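You operate a simulated robot arm through the tools that you are given. There is no shell and no other tool. Be economical: measure what you need, move in short steps, check, and stop when the job is done.

You are at the controls of a simulated two-armed robot. One attempt, no reset.

TASK
Put the blue tie from the black jumper on the green tray, brush the jumper's lint off, add the brush.
Fine: pass the clothes brush from hand to hand before you brush. What is to be rubbed or washed off counts as gone when no trace of it is left.
Where things are to end (x, y in the base frame): blue tie within 0.06 m of [0.53, -0.58]; clothes brush within 0.06 m of [0.43, -0.57].

The check looks at the end state, three seconds after you hand in, the way a careful person would. Anything else that was tipped, shoved, dropped, spilled or broken makes it a failure.

THE ROBOT
Two 6-joint arms with two-finger parallel grippers on one trunk, on a base that drives. Base frame: it is fixed to the floor where the robot stands at the start and does not move with it; the origin is under the middle of the robot, x ahead of it, y to its left, z up; the surface under the hand at the start is at about z = 0.78. Units: m, rad, N and s.
The left shoulder is at the start at [0.07, 0.166, 1.38], the right one opposite. With the tool pointing down near the work surface each hand reaches from about 0.38 to 0.8 m from the robot's upright axis, wherever it stands, measured 20 degrees to its own side. Places, roughly: inside of the green tray [0.5, -0.6, 0.8]. Payload 3.91 kg a hand.
The TCP of each hand is the grasp point between the finger pads, 0.03 m short of the fingertips. In the tool frame z runs along the fingers and y along their closing line. Largest opening 0.11 m; finger width 0.02, thickness 0.01; the body of the gripper, 0.048 by 0.112 m, starts 0.055 m behind the TCP.
Orientation is told as [roll, pitch, yaw] about the base's x, y, z axes, in that order, counted from this pose: with the fingers straight down and closing along the base's y, the tool's x points along the base's -x, its y along +y and its z along -z.

THE INTERFACE
- The arms move only by the tool nudge_tool. It takes "left_motion", "right_motion" or both (then of equal length, played together; a hand with none holds still); each is a list that holds one entry, the list of rows, each a list of 7 numbers: the turn, a rotation vector about the tool's x, y, z in rad, then the shift along the tool's x, y, z in m, then the opening, from 0 (shut) to 1 (fully open). In form: [[[wx, wy, wz, x, y, z, jaw], ...]]. A call has 1 to 10 rows; each row is the pose to reach, as a shift and turn from the pose commanded when the call began, along the tool's axes at that moment. Rows are played at 5 a second. More than 0.05 m and 0.15 rad between two rows, or a gripper value outside its range, and nothing of the call is played. Where a pose cannot be reached the arm comes as near as it can. A force on the tool above 40 N (or 10 N above the force at the start of the call, whichever is more), or a blocked arm, ends the call early, and 0.2 s more pass. Each finger travels about 0.108 m/s and halts on what it meets, pressing with about 44 N; the grip force reading is that of the motor and also rises with nothing between the fingers. The clock runs only during rows and for 0.2 s after the last one: add rows that repeat a pose to give the fingers time. It gives the time, the measured TCP pose, the force on the tool (base axes), the opening and the grip force at its end, in the units of the frame above (readings bear some noise), with the torque about the TCP (base axes, N m) and any sound that the robot's microphone picked up.
- Cameras (640 x 400 px; columns grow to the right, rows downward): "scene" is now at [0.1158, -0.0242, 1.5772]; the picture's right is [-0.34, -0.94, 0.00], its down [-0.78, 0.29, -0.56] and it looks along [0.52, -0.19, -0.83] (base axes); focal length 248 px, centre (320, 200). "left" rides on the left gripper at [0.077, -0.007, -0.114] in its tool frame; the picture's right is [0.09, 1.00, 0.00], its down [-0.80, 0.07, -0.59] and it looks along [-0.59, 0.05, 0.80] (tool axes); focal length 270 px, centre (320, 200). "right" rides on the right gripper at [0.077, 0.007, -0.114] in its tool frame; the picture's right is [-0.09, 1.00, 0.00], its down [-0.80, -0.07, -0.59] and it looks along [-0.59, -0.05, 0.80] (tool axes); focal length 270 px, centre (320, 200). There is no depth. A picture from a camera that has moved, and an enlarged one, comes with that camera's place and axes in the base frame and with its lens.
- get_image(camera): a new picture of that camera. No time passes.
- move_column(by): slides the trunk up (or, below 0, down) by that many m; the arms and the scene camera ride with it, the base frame stays. It gives what a move gives, with no picture.
- drive_base(legs): drives the robot by 1 to 6 legs, each [ahead, left, turn to the left] in m, m and rad, along the robot's own axes; the way and the turn of a leg run together, so that a leg with both is an arc; at most 1.5 m and 3.142 rad a leg. The arms and the cameras ride along, it lands a little off, and it stops where it bumps. It gives what a move gives.
- head_to(pan, tilt): turns the head with the scene camera to pan (to the left, within 1.501 rad either way) and tilt (down, from -0.506 to 1.204), counted from straight ahead of the robot. It gives what a move gives.
- zoom(camera, box): a new picture of the part [left, top, right, bottom] of that camera's present view, enlarged. No time passes.
- sign_off(): hands the job in; it is judged then, once.

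Go step by step. Nothing tells you exact positions but the pictures and the camera data: compare them with the known pose of the tool, close in by small moves and look again before you grip or let go. The budget is 120 turns and 108 pictures, counting those below and the enlarged ones. Unless the task says otherwise, let go and move clear before handing in, and close with one line.

The tools are called after "Request:" by a JSON object that holds its "op" and its "data". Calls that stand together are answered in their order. nudge_tool: Moves the arms, as the interface text tells. Its arguments: {"type":"object","properties":{"left_motion":{"type":"array","items":{"type":"array","items":{"type":"array","items":{"type":"number"}}}},"right_motion":{"type":"array","items":{"type":"array","items":{"type":"array","items":{"type":"number"}}}}},"required":[]} The other tools are called the same way: move_column (by) slides the trunk up or down; drive_base (legs) drives the base; head_to (pan, tilt) turns the head that bears the scene camera; get_image (camera) takes a picture; zoom (camera, box) takes an enlarged picture of a part of a camera's view; sign_off () hands the job in.

At the start:

```text
time: 0.0
left_position: [0.6905, 0.049, 1.0351]
left_tcp_rot: [0.0, 0.0, 0.001]
left_ft_force: [0.1, -0.2, 0.6]
left_wrist_torque: [0.0, 0.0, -0.03]
left_width: 0.11
left_gripper_force: 0.1
right_position: [0.4167, -0.5122, 1.0953]
right_tcp_rot: [-0.001, -0.001, -0.001]
right_ft_force: [0.2, 0.2, 0.7]
right_wrist_torque: [0.0, 0.04, -0.02]
right_width: 0.11
right_gripper_force: 0.2
trunk travel left (down, up): [-0.875, 0.065]
robot x, y, heading: [-0.0003, 0.001, -0.0]
head pan, tilt: [-0.351, 0.981]
```

scene: 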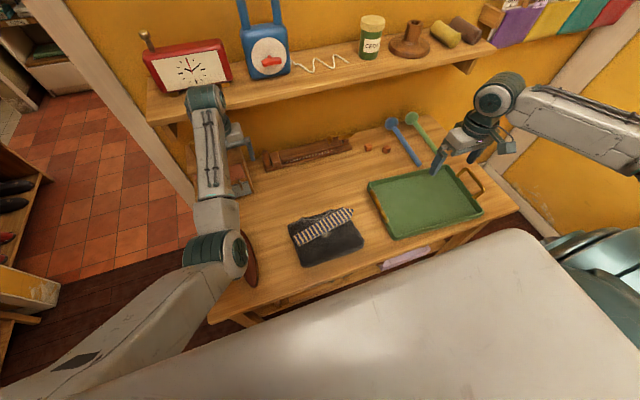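
right: 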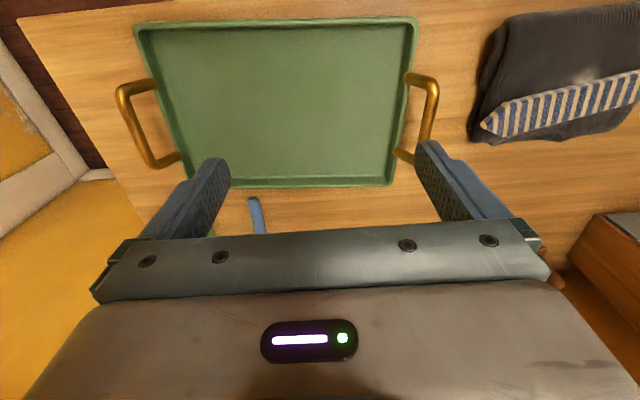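
left: 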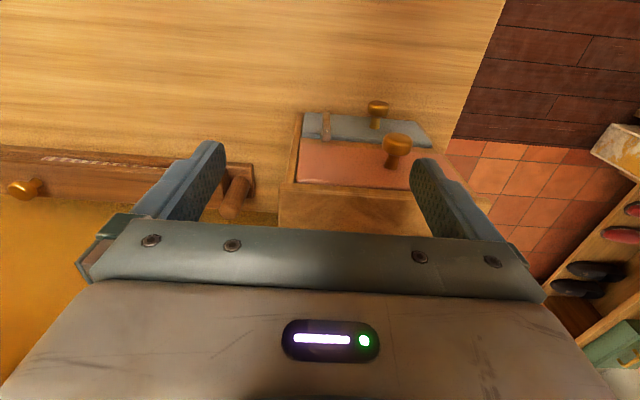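

I see the dark folded jumper with a striped tie on it, the green tray to its right, and a wooden rack or box at the back of the table. I'll zoom in to find the clothes brush.

Request:
{"op": "zoom", "data": {"camera": "scene", "box": [220, 100, 420, 225]}}

Request:
{"op": "zoom", "data": {"camera": "scene", "box": [270, 180, 400, 280]}}

Request:
{"op": "zoom", "data": {"camera": "left", "box": [0, 90, 480, 240]}}

```text
3.20 times, centred on (320, 162) of scene
camera zoom: at [0.1158, -0.0242, 1.5772], right [-0.34, -0.94, 0.0], down [-0.78, 0.29, -0.56], along [0.52, -0.19, -0.83], focal length 794 px, centre (320, 320)
```

zoom: 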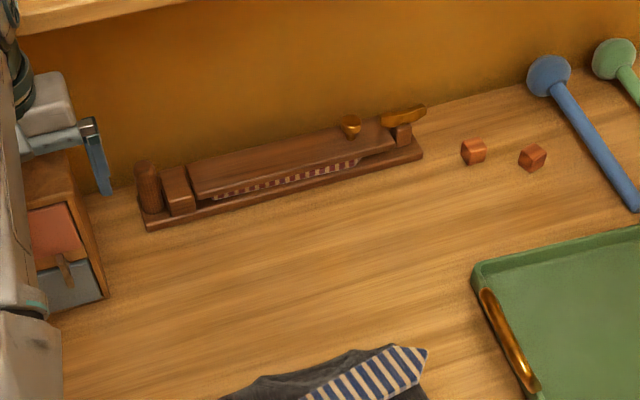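

```text
4.00 times, centred on (335, 230) of scene
camera zoom: at [0.1158, -0.0242, 1.5772], right [-0.34, -0.94, 0.0], down [-0.78, 0.29, -0.56], along [0.52, -0.19, -0.83], focal length 992 px, centre (260, 80)
```

zoom: 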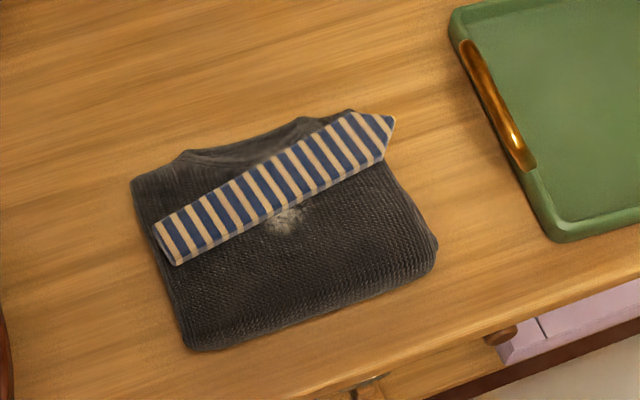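

```text
1.33 times, centred on (240, 165) of left
camera zoom: at [0.6127, 0.0408, 1.1499], right [-0.09, 1.0, 0.0], down [0.8, 0.07, 0.59], along [0.59, 0.05, -0.8], focal length 360 px, centre (427, 247)
```

zoom: 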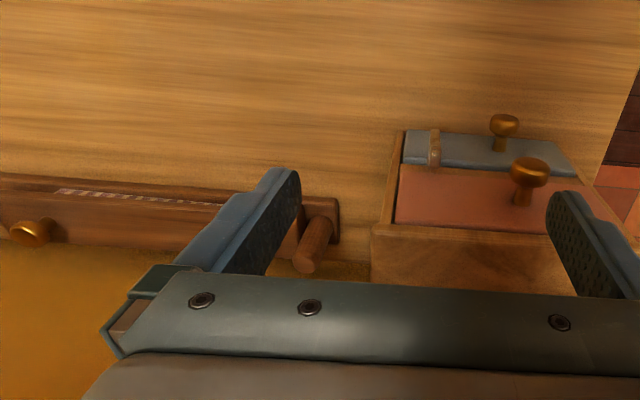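

The brush isn't obvious yet: the candidates are the lidded box at left, the shelf and the drawer. I'll look around with the head.

Request:
{"op": "head_to", "data": {"pan": 0.15, "tilt": 0.75}}

Request:
{"op": "get_image", "data": {"camera": "scene"}}

Request:
{"op": "head_to", "data": {"pan": -0.7, "tilt": 0.5}}

Request:
{"op": "get_image", "data": {"camera": "scene"}}

```text
time: 0.9
left_position: [0.6913, 0.0491, 1.0345]
left_tcp_rot: [0.0, 0.001, 0.0]
left_ft_force: [0.4, -0.6, 0.0]
left_wrist_torque: [0.03, -0.02, 0.01]
left_width: 0.1099
left_gripper_force: 0.1
right_position: [0.4159, -0.5127, 1.0947]
right_tcp_rot: [0.0, 0.0, 0.0]
right_ft_force: [0.5, -0.2, 0.5]
right_wrist_torque: [0.0, 0.01, 0.0]
right_width: 0.11
right_gripper_force: 0.0
trunk travel left (down, up): [-0.875, 0.065]
robot x, y, heading: [-0.0011, 0.0011, 0.003]
head pan, tilt: [0.15, 0.75]
```

```text
101 pictures are left
camera scene: at [0.1311, 0.0124, 1.5949], right [0.15, -0.99, 0.0], down [-0.67, -0.1, -0.73], along [0.72, 0.11, -0.68], focal length 248 px, centre (320, 200)
```

scene: 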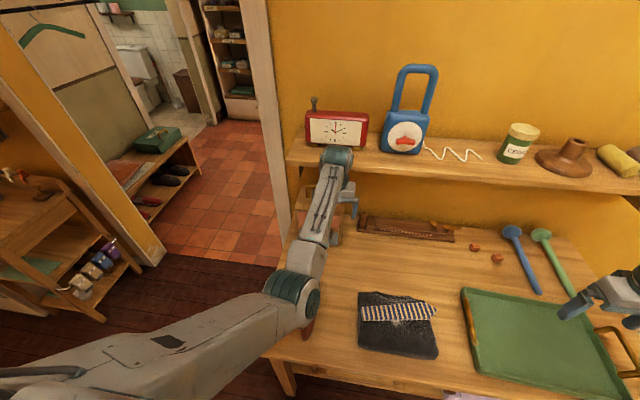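

```text
time: 2.1
left_position: [0.6897, 0.0481, 1.0347]
left_tcp_rot: [0.0, 0.001, -0.001]
left_ft_force: [0.4, 0.3, -0.2]
left_wrist_torque: [0.03, 0.0, -0.01]
left_width: 0.1101
left_gripper_force: 0.1
right_position: [0.4175, -0.5127, 1.0953]
right_tcp_rot: [0.0, 0.0, 0.0]
right_ft_force: [-1.1, 0.0, -0.4]
right_wrist_torque: [0.02, -0.02, 0.01]
right_width: 0.11
right_gripper_force: 0.0
trunk travel left (down, up): [-0.875, 0.065]
robot x, y, heading: [0.0001, -0.0004, 0.001]
head pan, tilt: [-0.7, 0.499]
```

```text
100 pictures are left
camera scene: at [0.1188, -0.0584, 1.6168], right [-0.64, -0.77, 0.0], down [-0.37, 0.31, -0.88], along [0.67, -0.56, -0.48], focal length 248 px, centre (320, 200)
```

scene: 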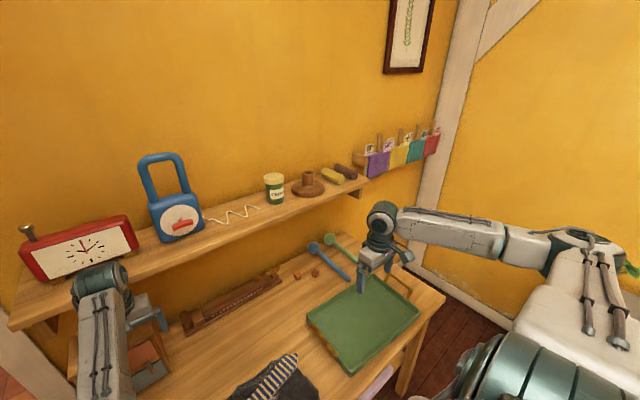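

Nothing on the shelf looks like a brush. I'll enlarge the rack at the back of the table, since something striped or bristly is under its bar, and look at the drawers.

Request:
{"op": "zoom", "data": {"camera": "scene", "box": [170, 240, 330, 340]}}

Request:
{"op": "zoom", "data": {"camera": "left", "box": [0, 130, 280, 230]}}

Request:
{"op": "head_to", "data": {"pan": 0.1, "tilt": 1.2}}

Request:
{"op": "get_image", "data": {"camera": "scene"}}

```text
4.00 times, centred on (250, 290) of scene
camera zoom: at [0.1188, -0.0584, 1.6168], right [-0.64, -0.77, 0.0], down [-0.37, 0.31, -0.88], along [0.67, -0.56, -0.48], focal length 992 px, centre (600, -160)
```

zoom: 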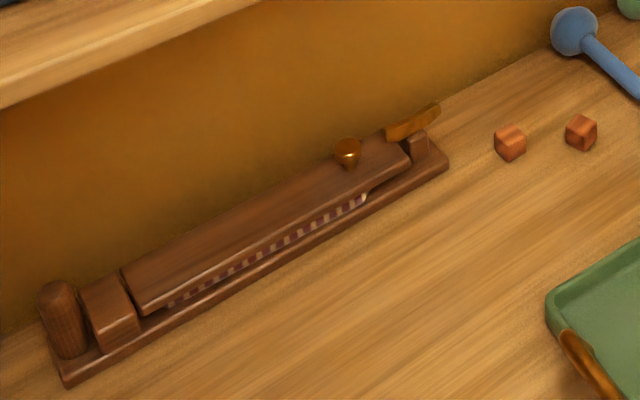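

```text
2.29 times, centred on (140, 180) of left
camera zoom: at [0.6127, 0.0407, 1.1499], right [-0.09, 1.0, 0.0], down [0.8, 0.07, 0.59], along [0.59, 0.05, -0.8], focal length 618 px, centre (731, 246)
```

zoom: 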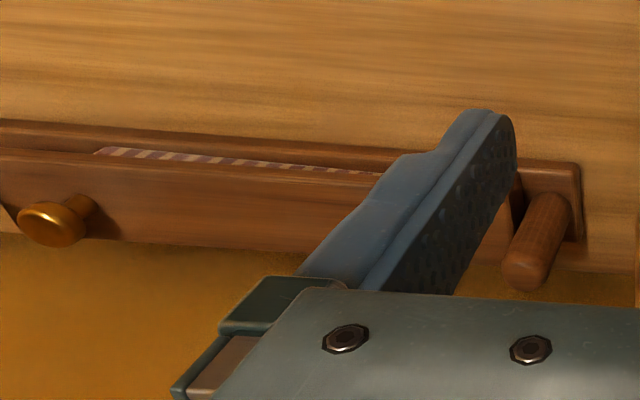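

```text
time: 3.2
left_position: [0.691, 0.0484, 1.0351]
left_tcp_rot: [0.0, 0.001, 0.001]
left_ft_force: [-0.2, -0.4, 0.4]
left_wrist_torque: [0.03, 0.03, 0.0]
left_width: 0.11
left_gripper_force: 0.1
right_position: [0.4177, -0.5124, 1.094]
right_tcp_rot: [0.001, 0.0, 0.0]
right_ft_force: [-0.6, -1.0, 0.2]
right_wrist_torque: [-0.01, 0.0, 0.01]
right_width: 0.11
right_gripper_force: 0.1
trunk travel left (down, up): [-0.875, 0.065]
robot x, y, heading: [0.0002, -0.0028, 0.005]
head pan, tilt: [0.099, 1.201]
```

```text
97 pictures are left
camera scene: at [0.1049, 0.0056, 1.5632], right [0.1, -1.0, 0.0], down [-0.93, -0.09, -0.36], along [0.36, 0.04, -0.93], focal length 248 px, centre (320, 200)
```

scene: 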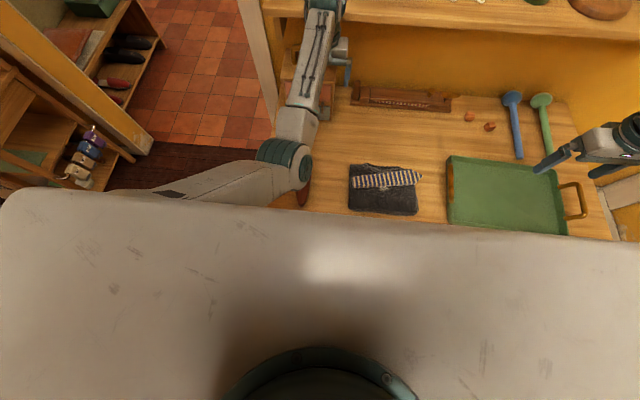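

The back rack is a tie press with another tie in it. I'll look to the left side, toward the side benches and the lidded box.

Request:
{"op": "head_to", "data": {"pan": 1.0, "tilt": 0.7}}

Request:
{"op": "get_image", "data": {"camera": "scene"}}

Request:
{"op": "head_to", "data": {"pan": 0.4, "tilt": 0.75}}

Request:
{"op": "zoom", "data": {"camera": "scene", "box": [0, 100, 320, 300]}}

```text
time: 4.4
left_position: [0.6895, 0.0496, 1.0343]
left_tcp_rot: [0.001, -0.001, 0.0]
left_ft_force: [0.9, -0.2, 0.4]
left_wrist_torque: [-0.03, -0.05, 0.0]
left_width: 0.1099
left_gripper_force: 0.0
right_position: [0.4168, -0.5145, 1.0938]
right_tcp_rot: [0.0, 0.001, 0.001]
right_ft_force: [1.0, 0.4, 0.4]
right_wrist_torque: [-0.02, 0.01, -0.01]
right_width: 0.1095
right_gripper_force: 0.1
trunk travel left (down, up): [-0.875, 0.065]
robot x, y, heading: [0.002, 0.0024, -0.002]
head pan, tilt: [1.0, 0.7]
```

```text
96 pictures are left
camera scene: at [0.0951, 0.0715, 1.5991], right [0.84, -0.54, 0.0], down [-0.35, -0.54, -0.76], along [0.41, 0.64, -0.64], focal length 248 px, centre (320, 200)
```

scene: 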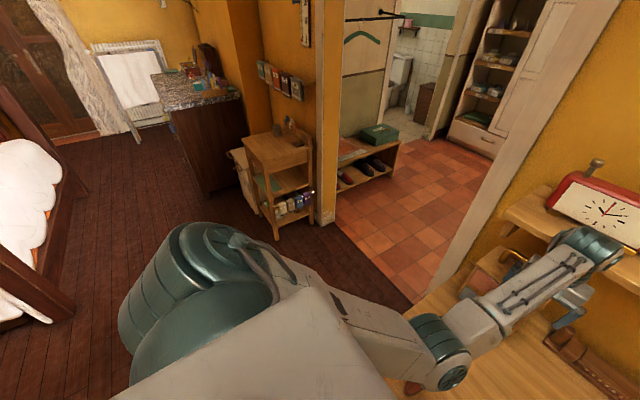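

```text
time: 5.4
left_position: [0.6903, 0.0489, 1.0351]
left_tcp_rot: [-0.001, 0.001, 0.001]
left_ft_force: [0.6, -0.1, 0.7]
left_wrist_torque: [0.0, -0.02, 0.0]
left_width: 0.11
left_gripper_force: 0.0
right_position: [0.4171, -0.5133, 1.0955]
right_tcp_rot: [0.001, 0.0, 0.0]
right_ft_force: [0.2, 0.5, -0.2]
right_wrist_torque: [0.01, -0.03, 0.01]
right_width: 0.1101
right_gripper_force: 0.1
trunk travel left (down, up): [-0.875, 0.065]
robot x, y, heading: [0.001, -0.0005, 0.002]
head pan, tilt: [0.4, 0.75]
```

```text
2.00 times, centred on (160, 200) of scene
camera zoom: at [0.1254, 0.0324, 1.5949], right [0.39, -0.92, 0.0], down [-0.63, -0.27, -0.73], along [0.67, 0.29, -0.68], focal length 496 px, centre (640, 200)
```

zoom: 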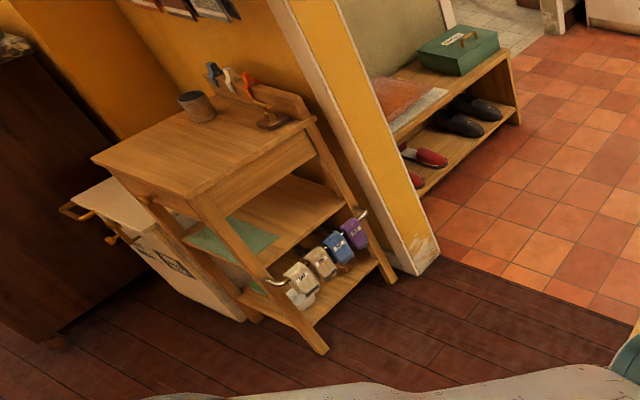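

A brown rounded thing is partly hidden under the left arm's elbow, near (0.47, 0.10). I'll pull the left hand back and to the left to see it.

Request:
{"op": "nudge_tool", "data": {"left_motion": [[[0, 0, 0, 0.04, 0.02, -0.02, 1], [0, 0, 0, 0.08, 0.04, -0.04, 1], [0, 0, 0, 0.12, 0.06, -0.05, 1], [0, 0, 0, 0.16, 0.08, -0.05, 1], [0, 0, 0, 0.2, 0.1, -0.05, 1], [0, 0, 0, 0.24, 0.12, -0.05, 1], [0, 0, 0, 0.28, 0.14, -0.05, 1], [0, 0, 0, 0.3, 0.17, -0.05, 1]]]}}

Request:
{"op": "head_to", "data": {"pan": -0.1, "tilt": 0.95}}

Request:
{"op": "get_image", "data": {"camera": "scene"}}

Request:
{"op": "get_image", "data": {"camera": "left"}}

```text
time: 6.7
left_position: [0.6292, 0.1354, 1.0877]
left_tcp_rot: [0.055, -0.244, 0.018]
left_ft_force: [0.7, 0.4, -0.2]
left_wrist_torque: [0.01, -0.04, 0.02]
left_width: 0.11
left_gripper_force: 0.1
left hand out of reach, approached as far as the arm can: row 1, 2, 3, 4, 5, 6
right_position: [0.4152, -0.5124, 1.0954]
right_tcp_rot: [0.0, -0.001, 0.001]
right_ft_force: [0.0, -0.3, 0.6]
right_wrist_torque: [0.0, -0.03, 0.0]
right_width: 0.1102
right_gripper_force: 0.2
trunk travel left (down, up): [-0.875, 0.065]
robot x, y, heading: [-0.0012, -0.0019, 0.002]
head pan, tilt: [0.4, 0.75]
stopped in row 6 (left hand): the arm was blocked; the commanded pose is now the measured one
```

```text
time: 7.6
left_position: [0.6299, 0.1354, 1.0863]
left_tcp_rot: [0.054, -0.239, 0.017]
left_ft_force: [-0.2, 0.5, 0.7]
left_wrist_torque: [-0.01, -0.01, -0.03]
left_width: 0.1101
left_gripper_force: 0.2
right_position: [0.4162, -0.5126, 1.0948]
right_tcp_rot: [-0.001, 0.001, -0.001]
right_ft_force: [0.4, 0.8, -0.2]
right_wrist_torque: [0.01, 0.0, -0.02]
right_width: 0.1102
right_gripper_force: 0.1
trunk travel left (down, up): [-0.875, 0.065]
robot x, y, heading: [0.0015, 0.0005, -0.004]
head pan, tilt: [-0.099, 0.949]
```

```text
94 pictures are left
camera scene: at [0.122, -0.007, 1.5794], right [-0.1, -1.0, 0.0], down [-0.81, 0.08, -0.58], along [0.58, -0.06, -0.81], focal length 248 px, centre (320, 200)
```

scene: 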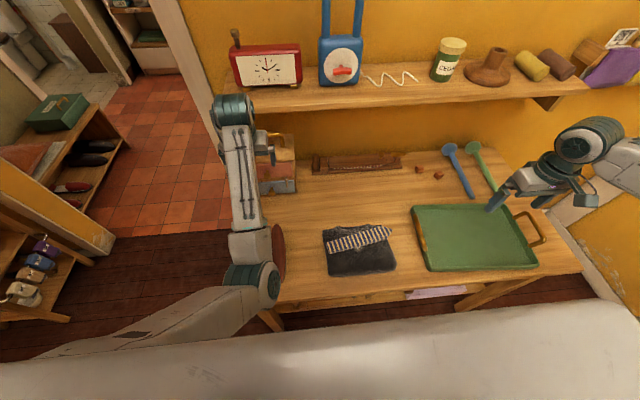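

```text
93 pictures are left
camera left: at [0.5276, 0.1203, 1.1781], right [-0.12, 0.99, 0.03], down [0.64, 0.05, 0.77], along [0.76, 0.11, -0.64], focal length 270 px, centre (320, 200)
```

left: 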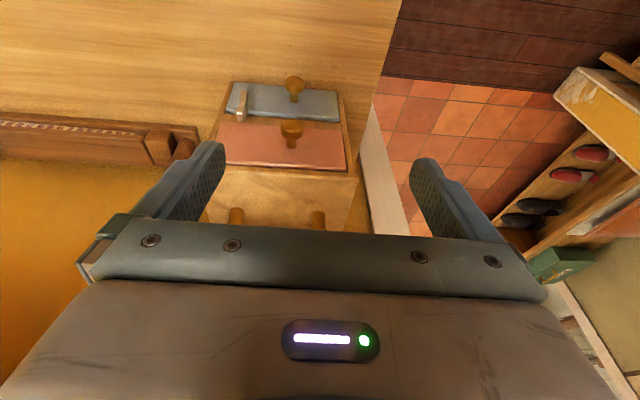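

Request:
{"op": "zoom", "data": {"camera": "scene", "box": [220, 180, 460, 330]}}

Request:
{"op": "zoom", "data": {"camera": "scene", "box": [230, 110, 330, 210]}}

```text
2.67 times, centred on (340, 255) of scene
camera zoom: at [0.122, -0.007, 1.5794], right [-0.1, -1.0, 0.0], down [-0.81, 0.08, -0.58], along [0.58, -0.06, -0.81], focal length 662 px, centre (267, 53)
```

zoom: 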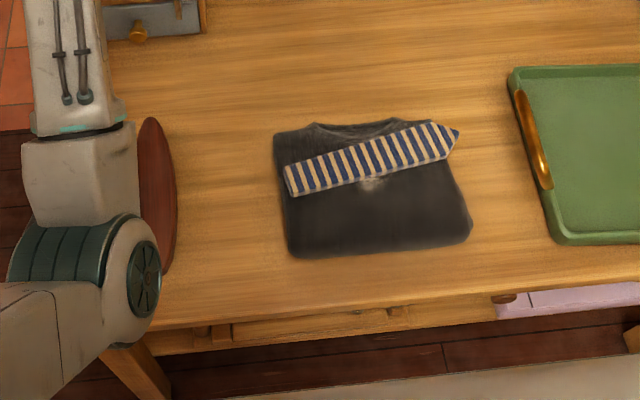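

```text
4.00 times, centred on (280, 160) of scene
camera zoom: at [0.122, -0.007, 1.5794], right [-0.1, -1.0, 0.0], down [-0.81, 0.08, -0.58], along [0.58, -0.06, -0.81], focal length 992 px, centre (480, 360)
```

zoom: 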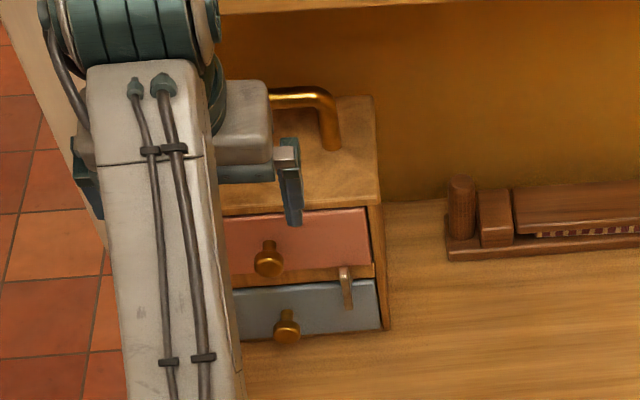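

The box is a small chest with two drawers. A brown oval thing about 0.2 m long lies beneath the left elbow and is possibly the brush. I'll swing the left hand to the left to uncover it.

Request:
{"op": "nudge_tool", "data": {"left_motion": [[[0.02, 0.08, 0, -0.04, 0.0, -0.0, 1], [0.04, 0.16, 0, -0.06, 0.03, -0.01, 1], [0.054, 0.239, 0, -0.06, 0.08, -0.02, 1], [0.054, 0.239, 0, -0.06, 0.13, -0.02, 1], [0.054, 0.239, 0, -0.06, 0.18, -0.02, 1], [0.054, 0.239, 0, -0.05, 0.23, -0.02, 1], [0.054, 0.239, 0, -0.03, 0.27, -0.02, 1], [0.054, 0.239, 0, -0.01, 0.31, -0.02, 1]]]}}

Request:
{"op": "get_image", "data": {"camera": "scene"}}

```text
refused: row 3 steps farther than a row can; nothing moved
```

```text
90 pictures are left
camera scene: at [0.122, -0.007, 1.5794], right [-0.1, -1.0, 0.0], down [-0.81, 0.08, -0.58], along [0.58, -0.06, -0.81], focal length 248 px, centre (320, 200)
```

scene: 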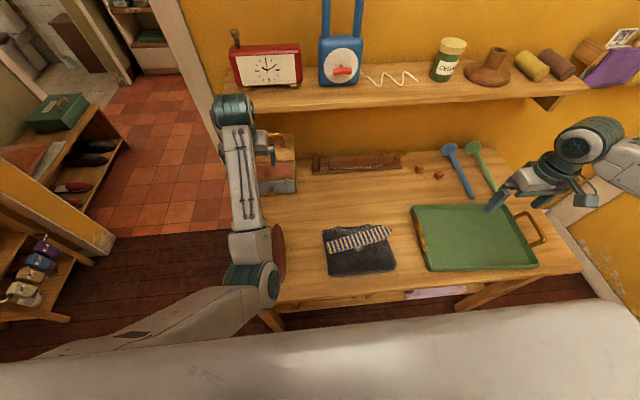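

The step was too long, so I'll repeat the swing with shorter rows.

Request:
{"op": "nudge_tool", "data": {"left_motion": [[[0.02, 0.08, 0, -0.03, 0.0, 0, 1], [0.04, 0.16, 0, -0.06, 0.02, -0.01, 1], [0.054, 0.239, 0, -0.06, 0.06, -0.02, 1], [0.054, 0.239, 0, -0.06, 0.1, -0.02, 1], [0.054, 0.239, 0, -0.06, 0.14, -0.02, 1], [0.054, 0.239, 0, -0.05, 0.18, -0.02, 1], [0.054, 0.239, 0, -0.04, 0.22, -0.02, 1], [0.054, 0.239, 0, -0.03, 0.26, -0.02, 1]]]}}

Request:
{"op": "get_image", "data": {"camera": "scene"}}

```text
time: 8.2
left_position: [0.6866, 0.1388, 1.0859]
left_tcp_rot: [0.003, -0.067, 0.004]
left_ft_force: [-1.3, -0.3, 0.5]
left_wrist_torque: [0.01, -0.04, 0.0]
left_width: 0.1098
left_gripper_force: 0.1
left hand out of reach, approached as far as the arm can: row 1, 2, 3
right_position: [0.4094, -0.5125, 1.0979]
right_tcp_rot: [-0.003, -0.008, -0.001]
right_ft_force: [-0.6, -0.1, 0.4]
right_wrist_torque: [0.0, -0.1, 0.0]
right_width: 0.1101
right_gripper_force: 0.0
trunk travel left (down, up): [-0.875, 0.065]
robot x, y, heading: [-0.0002, 0.0027, 0.001]
head pan, tilt: [-0.099, 0.949]
stopped in row 3 (left hand): the force on the tool passed its limit at 204 N (the readings are from after the stop); the commanded pose is now the measured one
```

```text
89 pictures are left
camera scene: at [0.1093, -0.006, 1.5804], right [-0.1, -1.0, 0.0], down [-0.8, 0.08, -0.59], along [0.59, -0.06, -0.81], focal length 248 px, centre (320, 200)
```

scene: 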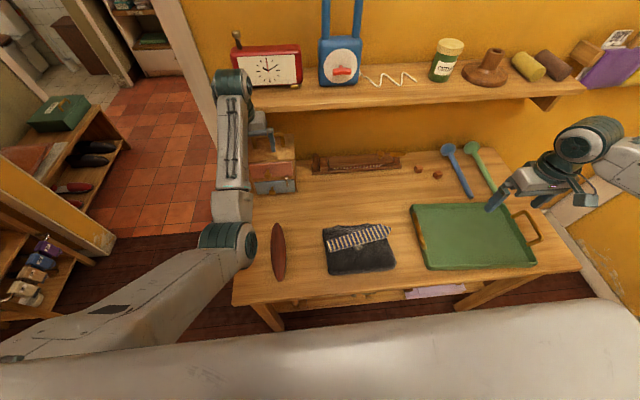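

The wrist touched something, probably the shelf edge. Nothing looks displaced, and the brown oval brush is now visible. I'll check both closely.

Request:
{"op": "zoom", "data": {"camera": "scene", "box": [240, 200, 400, 300]}}

Request:
{"op": "zoom", "data": {"camera": "scene", "box": [200, 20, 360, 200]}}

```text
4.00 times, centred on (320, 250) of scene
camera zoom: at [0.1093, -0.006, 1.5804], right [-0.1, -1.0, 0.0], down [-0.8, 0.08, -0.59], along [0.59, -0.06, -0.81], focal length 992 px, centre (320, 0)
```

zoom: 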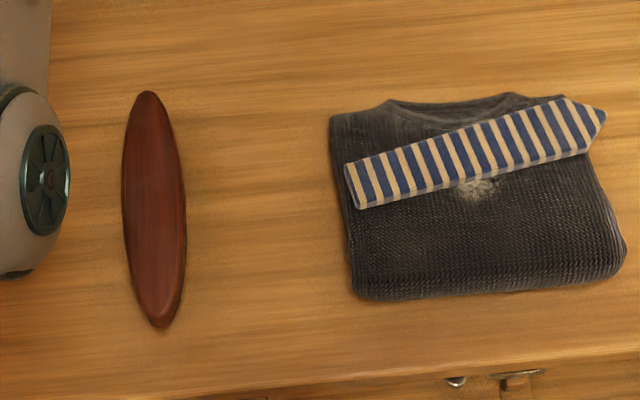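

```text
2.22 times, centred on (280, 110) of scene
camera zoom: at [0.1093, -0.006, 1.5804], right [-0.1, -1.0, 0.0], down [-0.8, 0.08, -0.59], along [0.59, -0.06, -0.81], focal length 551 px, centre (409, 400)
```

zoom: 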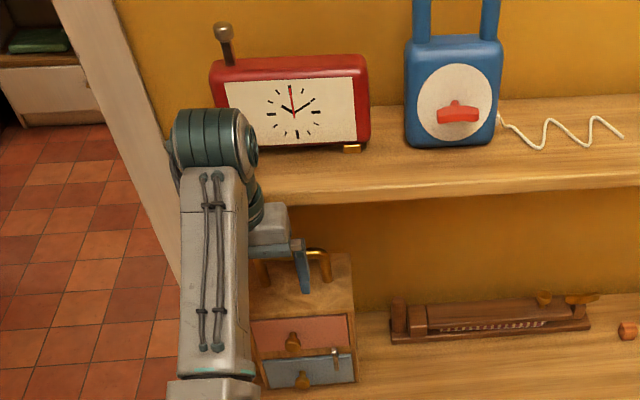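

The brush is a wooden oval, about 0.21 m long along x, centred near (0.47, 0.095). The tie runs from about (0.465, -0.07) to (0.51, -0.295). I'll back the base off the shelf and shift it right, so that all spots are in easy reach of both arms.

Request:
{"op": "drive_base", "data": {"legs": [[-0.1, 0, 0], [0, -0.2, 0]]}}

Request:
{"op": "head_to", "data": {"pan": 0.0, "tilt": 0.95}}

Request:
{"op": "get_image", "data": {"camera": "scene"}}

```text
time: 8.9
left_position: [0.6922, 0.1385, 1.0803]
left_tcp_rot: [0.0, -0.057, 0.003]
left_ft_force: [0.1, -0.5, -0.1]
left_wrist_torque: [0.0, 0.03, 0.01]
left_width: 0.11
left_gripper_force: 0.1
right_position: [0.4152, -0.5121, 1.0938]
right_tcp_rot: [-0.002, 0.001, 0.002]
right_ft_force: [0.3, 0.6, 1.0]
right_wrist_torque: [-0.01, 0.02, -0.03]
right_width: 0.1102
right_gripper_force: 0.0
trunk travel left (down, up): [-0.875, 0.065]
robot x, y, heading: [-0.0084, -0.0008, 0.002]
head pan, tilt: [-0.099, 0.949]
stopped in leg 1: the force on the tool passed its limit at 71 N (the readings are from after the stop); the commanded pose is now the measured one
```

```text
time: 9.6
left_position: [0.6894, 0.1393, 1.0812]
left_tcp_rot: [0.0, -0.058, 0.002]
left_ft_force: [-0.6, -0.1, 0.1]
left_wrist_torque: [-0.01, 0.02, 0.02]
left_width: 0.1099
left_gripper_force: 0.1
right_position: [0.4137, -0.5123, 1.0953]
right_tcp_rot: [-0.001, -0.001, 0.001]
right_ft_force: [-1.1, -0.5, -0.3]
right_wrist_torque: [0.01, 0.04, -0.01]
right_width: 0.1102
right_gripper_force: 0.0
trunk travel left (down, up): [-0.875, 0.065]
robot x, y, heading: [-0.0089, 0.0004, 0.002]
head pan, tilt: [0.0, 0.949]
```

```text
86 pictures are left
camera scene: at [0.1182, 0.0005, 1.5793], right [0.0, -1.0, 0.0], down [-0.81, 0.0, -0.58], along [0.58, 0.0, -0.81], focal length 248 px, centre (320, 200)
```

scene: 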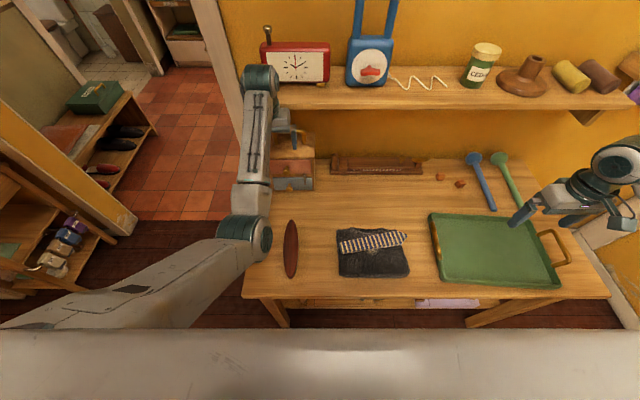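

Backing up was stopped because the left hand is caught on something. I'll look through the left hand's camera.

Request:
{"op": "get_image", "data": {"camera": "left"}}

Request:
{"op": "zoom", "data": {"camera": "scene", "box": [230, 50, 350, 210]}}

```text
85 pictures are left
camera left: at [0.6065, 0.1308, 1.1916], right [-0.09, 1.0, 0.0], down [0.76, 0.07, 0.64], along [0.64, 0.05, -0.77], focal length 270 px, centre (320, 200)
```

left: 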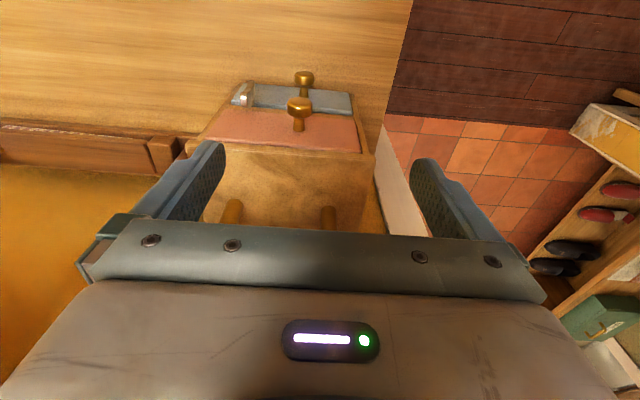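

```text
2.50 times, centred on (290, 130) of scene
camera zoom: at [0.1182, 0.0005, 1.5793], right [0.0, -1.0, 0.0], down [-0.81, 0.0, -0.58], along [0.58, 0.0, -0.81], focal length 620 px, centre (395, 375)
```

zoom: 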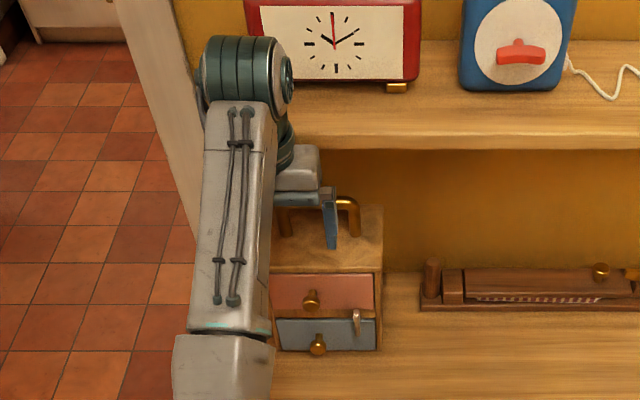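

No contact is visible, so the force seems to come from the arm sitting at its inner reach limit at this height. I'll lower the left hand and move it inward, clear of the chest, in small steps.

Request:
{"op": "nudge_tool", "data": {"left_motion": [[[0, 0.02, 0, 0, -0.02, 0.0, 1], [0, 0.04, 0, 0, -0.045, 0.0, 1], [0, 0.058, 0, 0, -0.07, 0.015, 1], [0, 0.058, 0, 0, -0.09, 0.035, 1], [0, 0.058, 0, 0, -0.1, 0.06, 1], [0, 0.058, 0, 0.01, -0.1, 0.085, 1], [0, 0.058, 0, 0.03, -0.1, 0.11, 1], [0, 0.058, 0, 0.05, -0.1, 0.13, 1]]]}}

```text
time: 9.9
left_position: [0.6897, 0.135, 1.0804]
left_tcp_rot: [0.004, -0.053, 0.008]
left_ft_force: [-0.8, 0.2, 0.5]
left_wrist_torque: [0.0, -0.02, 0.02]
left_width: 0.1098
left_gripper_force: 0.0
left hand out of reach, approached as far as the arm can: row 1
right_position: [0.4099, -0.511, 1.0967]
right_tcp_rot: [-0.002, -0.005, 0.004]
right_ft_force: [-0.7, 0.5, 0.3]
right_wrist_torque: [0.0, 0.01, -0.03]
right_width: 0.1096
right_gripper_force: 0.0
trunk travel left (down, up): [-0.875, 0.065]
robot x, y, heading: [-0.0039, 0.0011, 0.002]
head pan, tilt: [0.0, 0.949]
stopped in row 1 (left hand): the force on the tool passed its limit at 65 N (the readings are from after the stop); the commanded pose is now the measured one
```

Request:
{"op": "nudge_tool", "data": {"left_motion": [[[0, 0, 0, 0, 0, 0.01, 1], [0, 0, 0, 0, 0, 0.02, 1], [0, 0, 0, 0, 0, 0.03, 1]]]}}

Request:
{"op": "zoom", "data": {"camera": "left", "box": [60, 60, 500, 260]}}

```text
time: 10.2
left_position: [0.6933, 0.1343, 1.0778]
left_tcp_rot: [0.004, -0.052, 0.008]
left_ft_force: [-4.4, -0.5, 1.6]
left_wrist_torque: [0.05, -0.32, -0.11]
left_width: 0.1099
left_gripper_force: 0.0
right_position: [0.4128, -0.5115, 1.0954]
right_tcp_rot: [-0.001, 0.0, 0.004]
right_ft_force: [-0.5, 0.7, 0.1]
right_wrist_torque: [-0.02, 0.0, -0.02]
right_width: 0.1099
right_gripper_force: 0.1
trunk travel left (down, up): [-0.875, 0.065]
robot x, y, heading: [-0.0061, -0.0009, 0.002]
head pan, tilt: [0.0, 0.949]
stopped in row 1 (left hand): the force on the tool passed its limit at 51 N (the readings are from after the stop); the commanded pose is now the measured one
```

```text
1.45 times, centred on (280, 160) of left
camera zoom: at [0.6091, 0.1257, 1.1886], right [-0.1, 1.0, 0.0], down [0.77, 0.07, 0.63], along [0.63, 0.06, -0.77], focal length 393 px, centre (378, 258)
```

zoom: 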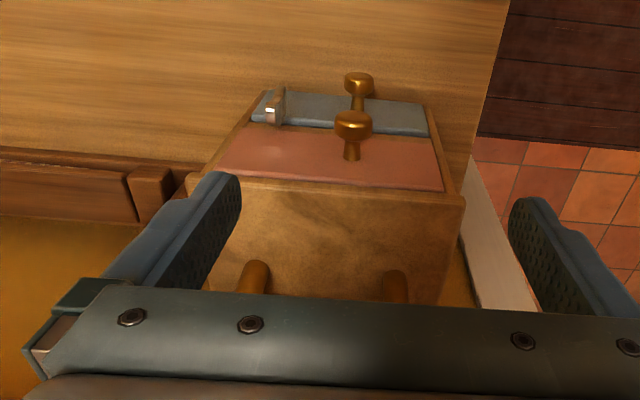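

Each left-hand move meets resistance, so I need to see where it touches. I'll enlarge the view around the wrist.

Request:
{"op": "zoom", "data": {"camera": "scene", "box": [235, 55, 325, 155]}}

Request:
{"op": "zoom", "data": {"camera": "scene", "box": [0, 150, 320, 350]}}

Request:
{"op": "get_image", "data": {"camera": "right"}}

```text
4.00 times, centred on (280, 105) of scene
camera zoom: at [0.1157, 0.0004, 1.5794], right [0.0, -1.0, 0.0], down [-0.81, 0.0, -0.58], along [0.58, 0.0, -0.81], focal length 992 px, centre (480, 580)
```

zoom: 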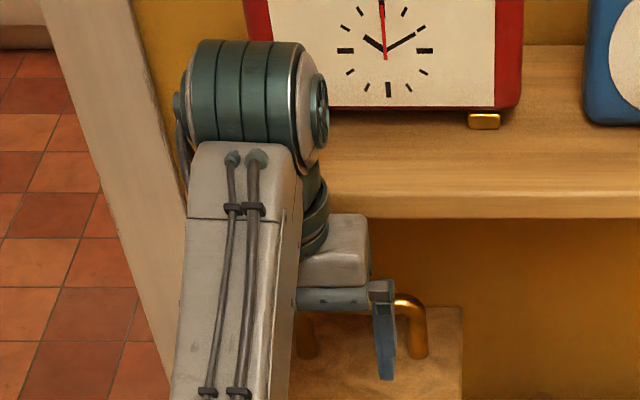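

```text
2.00 times, centred on (160, 250) of scene
camera zoom: at [0.1157, 0.0004, 1.5794], right [0.0, -1.0, 0.0], down [-0.81, 0.0, -0.58], along [0.58, 0.0, -0.81], focal length 496 px, centre (640, 100)
```

zoom: 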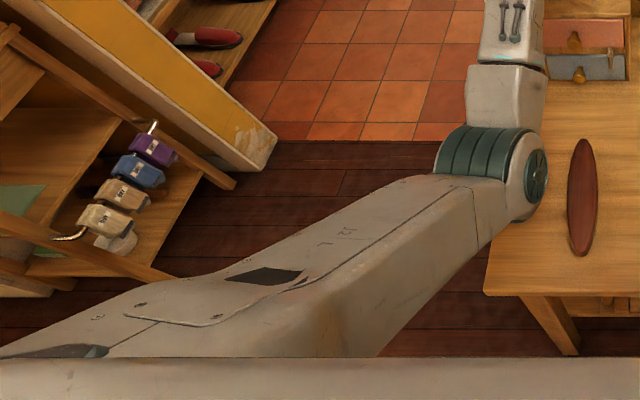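

```text
80 pictures are left
camera right: at [0.3359, -0.5053, 1.209], right [0.09, 1.0, 0.0], down [0.8, -0.07, 0.6], along [0.6, -0.05, -0.8], focal length 270 px, centre (320, 200)
```

right: 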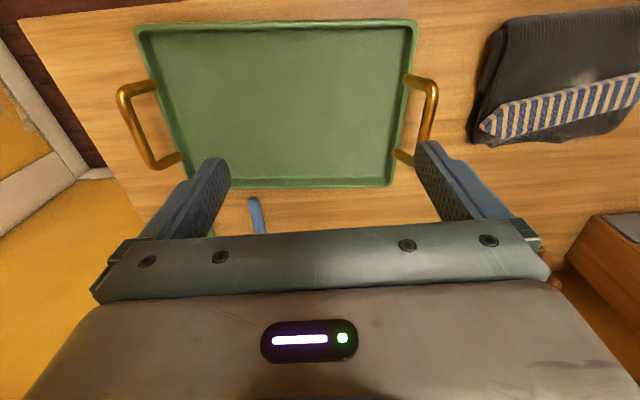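

Request:
{"op": "drive_base", "data": {"legs": [[-0.03, 0, 0]]}}

```text
time: 11.0
left_position: [0.6692, 0.1358, 1.0731]
left_tcp_rot: [0.006, -0.042, 0.008]
left_ft_force: [-0.5, 0.3, -0.7]
left_wrist_torque: [0.01, 0.05, -0.02]
left_width: 0.11
left_gripper_force: 0.0
right_position: [0.3916, -0.5115, 1.092]
right_tcp_rot: [-0.002, 0.002, 0.004]
right_ft_force: [1.2, 0.5, -0.4]
right_wrist_torque: [-0.01, 0.06, -0.03]
right_width: 0.1099
right_gripper_force: 0.1
trunk travel left (down, up): [-0.875, 0.065]
robot x, y, heading: [-0.0304, 0.0004, 0.006]
head pan, tilt: [0.0, 0.949]
```

That freed it. I'll continue with the base move in small legs.

Request:
{"op": "drive_base", "data": {"legs": [[-0.07, 0, 0], [0, -0.1, 0], [0, -0.1, 0]]}}

Request:
{"op": "get_image", "data": {"camera": "scene"}}

```text
time: 13.6
left_position: [0.5944, -0.0644, 1.0774]
left_tcp_rot: [0.001, -0.05, 0.007]
left_ft_force: [0.4, -0.2, 0.6]
left_wrist_torque: [-0.04, 0.0, 0.01]
left_width: 0.1099
left_gripper_force: 0.0
right_position: [0.314, -0.7117, 1.0967]
right_tcp_rot: [-0.005, -0.005, 0.003]
right_ft_force: [-0.4, 0.5, 0.8]
right_wrist_torque: [-0.03, 0.01, 0.02]
right_width: 0.1099
right_gripper_force: 0.0
trunk travel left (down, up): [-0.875, 0.065]
robot x, y, heading: [-0.1023, -0.2023, -0.001]
head pan, tilt: [0.0, 0.949]
```

```text
79 pictures are left
camera scene: at [0.0179, -0.1966, 1.5795], right [0.0, -1.0, 0.0], down [-0.81, 0.0, -0.58], along [0.58, 0.0, -0.81], focal length 248 px, centre (320, 200)
```

scene: 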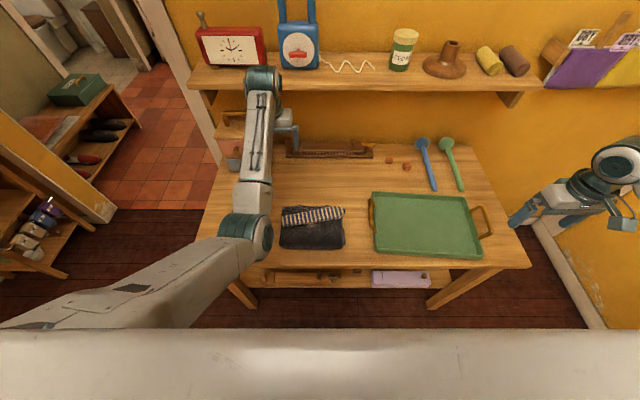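

The base is now at about (-0.10, -0.20) and everything is intact. Next, the left hand goes clear to the left while the right hand swings toward the tie, turning to match its direction.

Request:
{"op": "nudge_tool", "data": {"left_motion": [[[0, 0.005, 0, 0.003, 0.02, 0.008, 1], [0, 0.01, 0, 0.006, 0.04, 0.016, 1], [0, 0.015, 0, 0.01, 0.07, 0.024, 1], [0, 0.02, 0, 0.015, 0.1, 0.03, 1], [0, 0.025, 0, 0.02, 0.13, 0.035, 1], [0, 0.03, 0, 0.026, 0.16, 0.04, 1], [0, 0.035, 0, 0.033, 0.19, 0.045, 1], [0, 0.04, 0, 0.04, 0.22, 0.045, 1], [0, 0.045, 0, 0.047, 0.245, 0.045, 1], [0, 0.05, 0, 0.054, 0.265, 0.045, 1]]], "right_motion": [[[0, 0, -0.14, -0.0136, 0.0412, 0.0047, 1], [0, 0, -0.28, -0.0272, 0.0824, 0.0094, 1], [0, 0, -0.42, -0.0408, 0.1236, 0.0141, 1], [0, 0, -0.56, -0.0544, 0.1648, 0.0188, 1], [0, 0, -0.7, -0.068, 0.206, 0.0235, 1], [0, 0, -0.84, -0.0816, 0.2472, 0.0282, 1], [0, 0, -0.98, -0.0952, 0.2884, 0.0329, 1], [0, 0, -1.12, -0.1088, 0.3296, 0.0376, 1], [0, 0, -1.26, -0.1224, 0.3708, 0.0423, 1], [0, 0, -1.4, -0.136, 0.412, 0.047, 1]]]}}

Request:
{"op": "get_image", "data": {"camera": "scene"}}

Request:
{"op": "get_image", "data": {"camera": "right"}}

```text
time: 15.7
left_position: [0.5531, 0.1892, 1.0255]
left_tcp_rot: [0.004, -0.004, 0.003]
left_ft_force: [-0.6, 0.5, 0.6]
left_wrist_torque: [0.02, 0.0, 0.01]
left_width: 0.1098
left_gripper_force: 0.1
left hand out of reach, approached as far as the arm can: row 1, 2, 3, 4, 5, 6, 7, 8, 9, 10
right_position: [0.4493, -0.3798, 0.9538]
right_tcp_rot: [-0.025, 0.145, 1.296]
right_ft_force: [0.4, 0.3, -0.5]
right_wrist_torque: [0.01, 0.02, -0.01]
right_width: 0.1101
right_gripper_force: 0.1
right hand out of reach, approached as far as the arm can: row 2, 3, 4, 5, 6, 7, 8, 9, 10
trunk travel left (down, up): [-0.875, 0.065]
robot x, y, heading: [-0.1018, -0.2022, 0.001]
head pan, tilt: [0.0, 0.949]
stopped in row 10 (right hand): the arm was blocked; the commanded pose is now the measured one
```

```text
78 pictures are left
camera scene: at [0.0221, -0.2038, 1.5791], right [0.0, -1.0, 0.0], down [-0.81, 0.0, -0.58], along [0.58, 0.0, -0.81], focal length 248 px, centre (320, 200)
```

scene: 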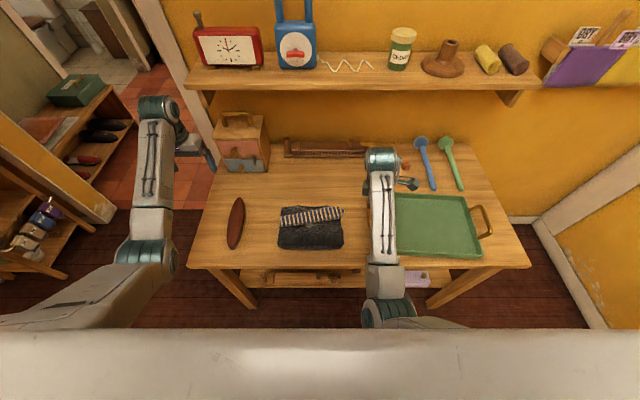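

```text
77 pictures are left
camera right: at [0.4244, -0.4344, 1.0776], right [-0.94, 0.35, -0.04], down [0.29, 0.83, 0.47], along [0.2, 0.43, -0.88], focal length 270 px, centre (320, 200)
```

right: 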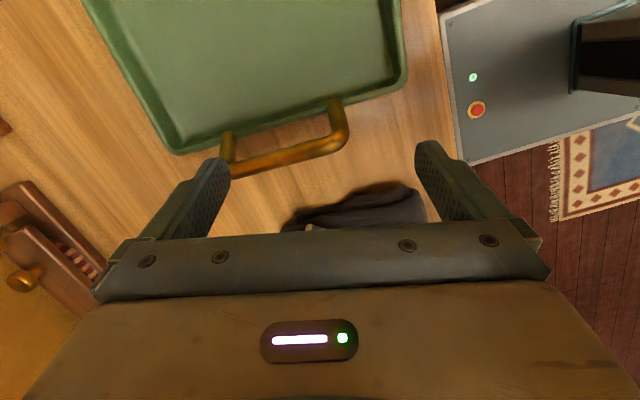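

The hands fold too tightly at this height, so I'll raise the trunk for more room and then look at the poses again.

Request:
{"op": "move_column", "data": {"by": 0.06}}

```text
time: 16.7
left_position: [0.5495, 0.1918, 1.0874]
left_tcp_rot: [0.004, -0.005, 0.005]
left_ft_force: [1.1, 0.2, 0.6]
left_wrist_torque: [0.0, -0.03, -0.01]
left_width: 0.11
left_gripper_force: 0.0
right_position: [0.4477, -0.3776, 1.0152]
right_tcp_rot: [-0.026, 0.143, 1.296]
right_ft_force: [0.0, -0.6, -0.3]
right_wrist_torque: [0.02, -0.02, 0.0]
right_width: 0.1098
right_gripper_force: 0.1
trunk travel left (down, up): [-0.935, 0.005]
robot x, y, heading: [-0.1063, -0.2012, -0.002]
head pan, tilt: [0.0, 0.949]
```

Request:
{"op": "nudge_tool", "data": {"right_motion": [[[0.001, -0.024, -0.079, -0.0348, 0.0027, 0.0059, 1], [0.003, -0.048, -0.158, -0.0696, 0.0054, 0.0118, 1], [0.004, -0.072, -0.237, -0.1044, 0.0081, 0.0177, 1], [0.005, -0.095, -0.316, -0.1391, 0.0108, 0.0235, 1], [0.007, -0.119, -0.395, -0.174, 0.0135, 0.0294, 1], [0.008, -0.143, -0.474, -0.2087, 0.0162, 0.0353, 1], [0.008, -0.143, -0.474, -0.2087, 0.0162, 0.0353, 1]]]}}

Request:
{"op": "get_image", "data": {"camera": "right"}}

Request:
{"op": "get_image", "data": {"camera": "scene"}}

```text
time: 17.6
left_position: [0.5485, 0.1904, 1.0858]
left_tcp_rot: [0.003, -0.006, 0.003]
left_ft_force: [-0.6, 0.7, 0.1]
left_wrist_torque: [0.0, -0.01, 0.01]
left_width: 0.1101
left_gripper_force: 0.2
right_position: [0.4661, -0.3757, 0.9507]
right_tcp_rot: [0.007, 0.229, 1.486]
right_ft_force: [0.0, -0.7, -0.1]
right_wrist_torque: [-0.02, 0.03, 0.02]
right_width: 0.1098
right_gripper_force: 0.0
right hand out of reach, approached as far as the arm can: row 4
trunk travel left (down, up): [-0.935, 0.005]
robot x, y, heading: [-0.102, -0.2039, 0.005]
head pan, tilt: [0.0, 0.949]
stopped in row 4 (right hand): the arm was blocked; the commanded pose is now the measured one
```

```text
76 pictures are left
camera right: at [0.456, -0.4241, 1.0798], right [-0.99, 0.17, -0.01], down [0.15, 0.91, 0.4], along [0.08, 0.39, -0.92], focal length 270 px, centre (320, 200)
```

right: 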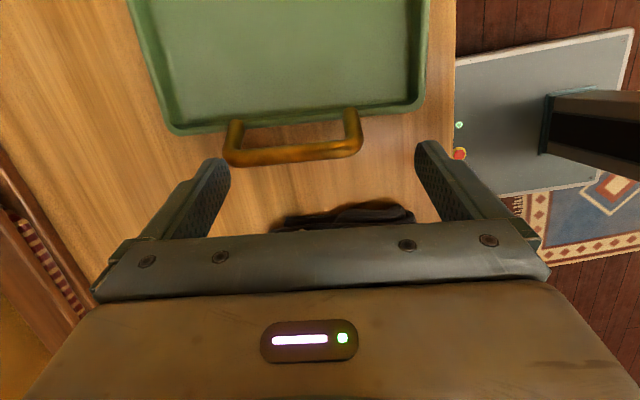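

```text
75 pictures are left
camera scene: at [0.0193, -0.2012, 1.6393], right [0.0, -1.0, 0.0], down [-0.81, 0.0, -0.58], along [0.58, 0.0, -0.81], focal length 248 px, centre (320, 200)
```

scene: 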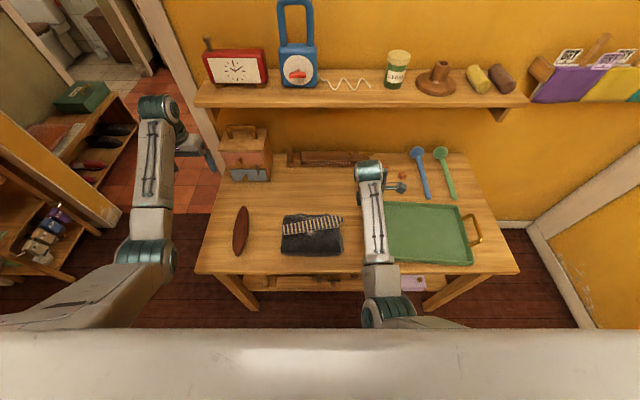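

The right elbow seems to block against the body when that hand crosses inward. I'll drive the base left instead, so the tie lies in the right arm's natural sector.

Request:
{"op": "drive_base", "data": {"legs": [[-0.05, 0, 0], [0, 0.21, 0]]}}

Request:
{"op": "get_image", "data": {"camera": "scene"}}

```text
time: 19.7
left_position: [0.4983, 0.3983, 1.0857]
left_tcp_rot: [0.005, -0.004, 0.006]
left_ft_force: [0.3, -0.9, 0.3]
left_wrist_torque: [0.01, 0.01, -0.01]
left_width: 0.1101
left_gripper_force: 0.1
right_position: [0.4168, -0.1684, 0.9507]
right_tcp_rot: [0.008, 0.226, 1.49]
right_ft_force: [0.8, -0.1, 0.4]
right_wrist_torque: [-0.01, 0.0, -0.03]
right_width: 0.1101
right_gripper_force: 0.0
trunk travel left (down, up): [-0.935, 0.005]
robot x, y, heading: [-0.1524, 0.0069, 0.0]
head pan, tilt: [0.0, 0.949]
```

```text
74 pictures are left
camera scene: at [-0.0301, 0.0031, 1.6392], right [0.0, -1.0, 0.0], down [-0.81, 0.0, -0.58], along [0.58, 0.0, -0.81], focal length 248 px, centre (320, 200)
```

scene: 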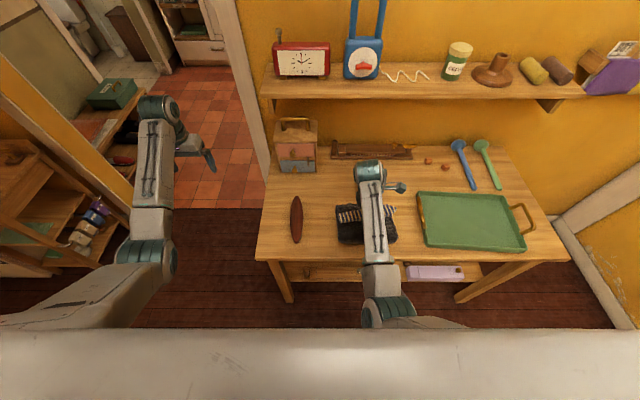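

Now the right hand moves out over the tie and straightens up.

Request:
{"op": "nudge_tool", "data": {"right_motion": [[[0, 0, 0, 0.003, -0.036, 0.0, 1], [0.01, -0.06, -0.07, 0.006, -0.0718, 0.001, 1], [0.02, -0.12, -0.14, 0.006, -0.0718, 0.001, 1], [0.03, -0.18, -0.21, 0.006, -0.0718, 0.001, 1], [0.04, -0.226, -0.28, 0.006, -0.0718, 0.001, 1], [0.04, -0.226, -0.28, 0.006, -0.0718, 0.001, 1]]]}}

Request:
{"op": "get_image", "data": {"camera": "right"}}

```text
time: 21.1
left_position: [0.4982, 0.4018, 1.0852]
left_tcp_rot: [0.001, -0.005, 0.007]
left_ft_force: [0.0, 0.1, 0.5]
left_wrist_torque: [0.0, -0.03, 0.0]
left_width: 0.11
left_gripper_force: 0.1
right_position: [0.4862, -0.1766, 0.9524]
right_tcp_rot: [-0.001, 0.0, 1.772]
right_ft_force: [0.2, -0.2, 0.3]
right_wrist_torque: [-0.02, 0.02, 0.02]
right_width: 0.1101
right_gripper_force: 0.0
trunk travel left (down, up): [-0.935, 0.005]
robot x, y, heading: [-0.1512, 0.006, 0.004]
head pan, tilt: [0.0, 0.949]
```

```text
73 pictures are left
camera right: at [0.4947, -0.2535, 1.0659], right [-0.99, -0.11, 0.0], down [-0.09, 0.8, 0.59], along [-0.07, 0.59, -0.8], focal length 270 px, centre (320, 200)
```

right: 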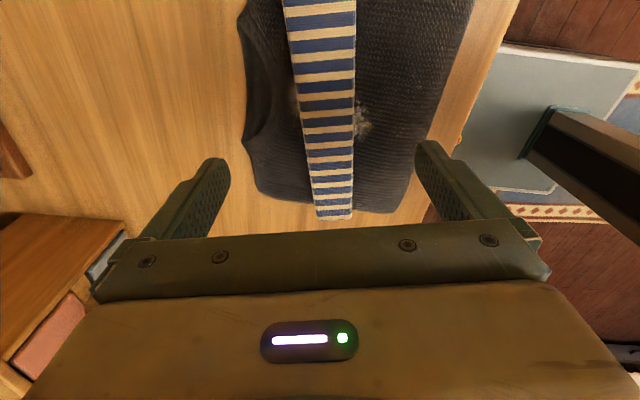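

The alignment is good: the tie runs along the tool's x axis, offset about 7 mm in tool y. I'll correct that and go down to z ≈ 0.88.

Request:
{"op": "nudge_tool", "data": {"right_motion": [[[0, 0, 0, 0.004, 0.0074, 0.02, 0.85], [0, 0, 0, 0.004, 0.0074, 0.05, 0.75], [0, 0, 0, 0.004, 0.0074, 0.072, 0.7], [0, 0, 0, 0.004, 0.0074, 0.072, 0.7]]]}}

Request:
{"op": "get_image", "data": {"camera": "right"}}

```text
time: 22.1
left_position: [0.4989, 0.4013, 1.086]
left_tcp_rot: [0.002, -0.005, 0.008]
left_ft_force: [-1.0, 0.1, -0.5]
left_wrist_torque: [-0.03, 0.0, -0.02]
left_width: 0.1097
left_gripper_force: 0.0
right_position: [0.4805, -0.1829, 0.8757]
right_tcp_rot: [-0.001, -0.001, 1.77]
right_ft_force: [-0.9, 0.6, -1.1]
right_wrist_torque: [-0.02, 0.01, 0.02]
right_width: 0.077
right_gripper_force: 0.1
trunk travel left (down, up): [-0.935, 0.005]
robot x, y, heading: [-0.151, 0.0066, 0.004]
head pan, tilt: [0.0, 0.949]
```

```text
72 pictures are left
camera right: at [0.4888, -0.2597, 0.9913], right [-0.99, -0.11, 0.0], down [-0.09, 0.8, 0.59], along [-0.07, 0.59, -0.8], focal length 270 px, centre (320, 200)
```

right: 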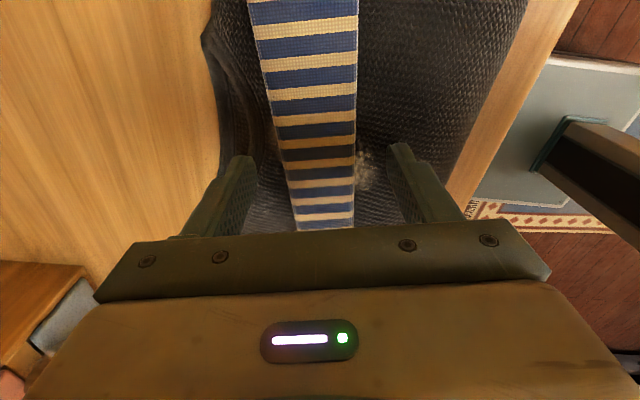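

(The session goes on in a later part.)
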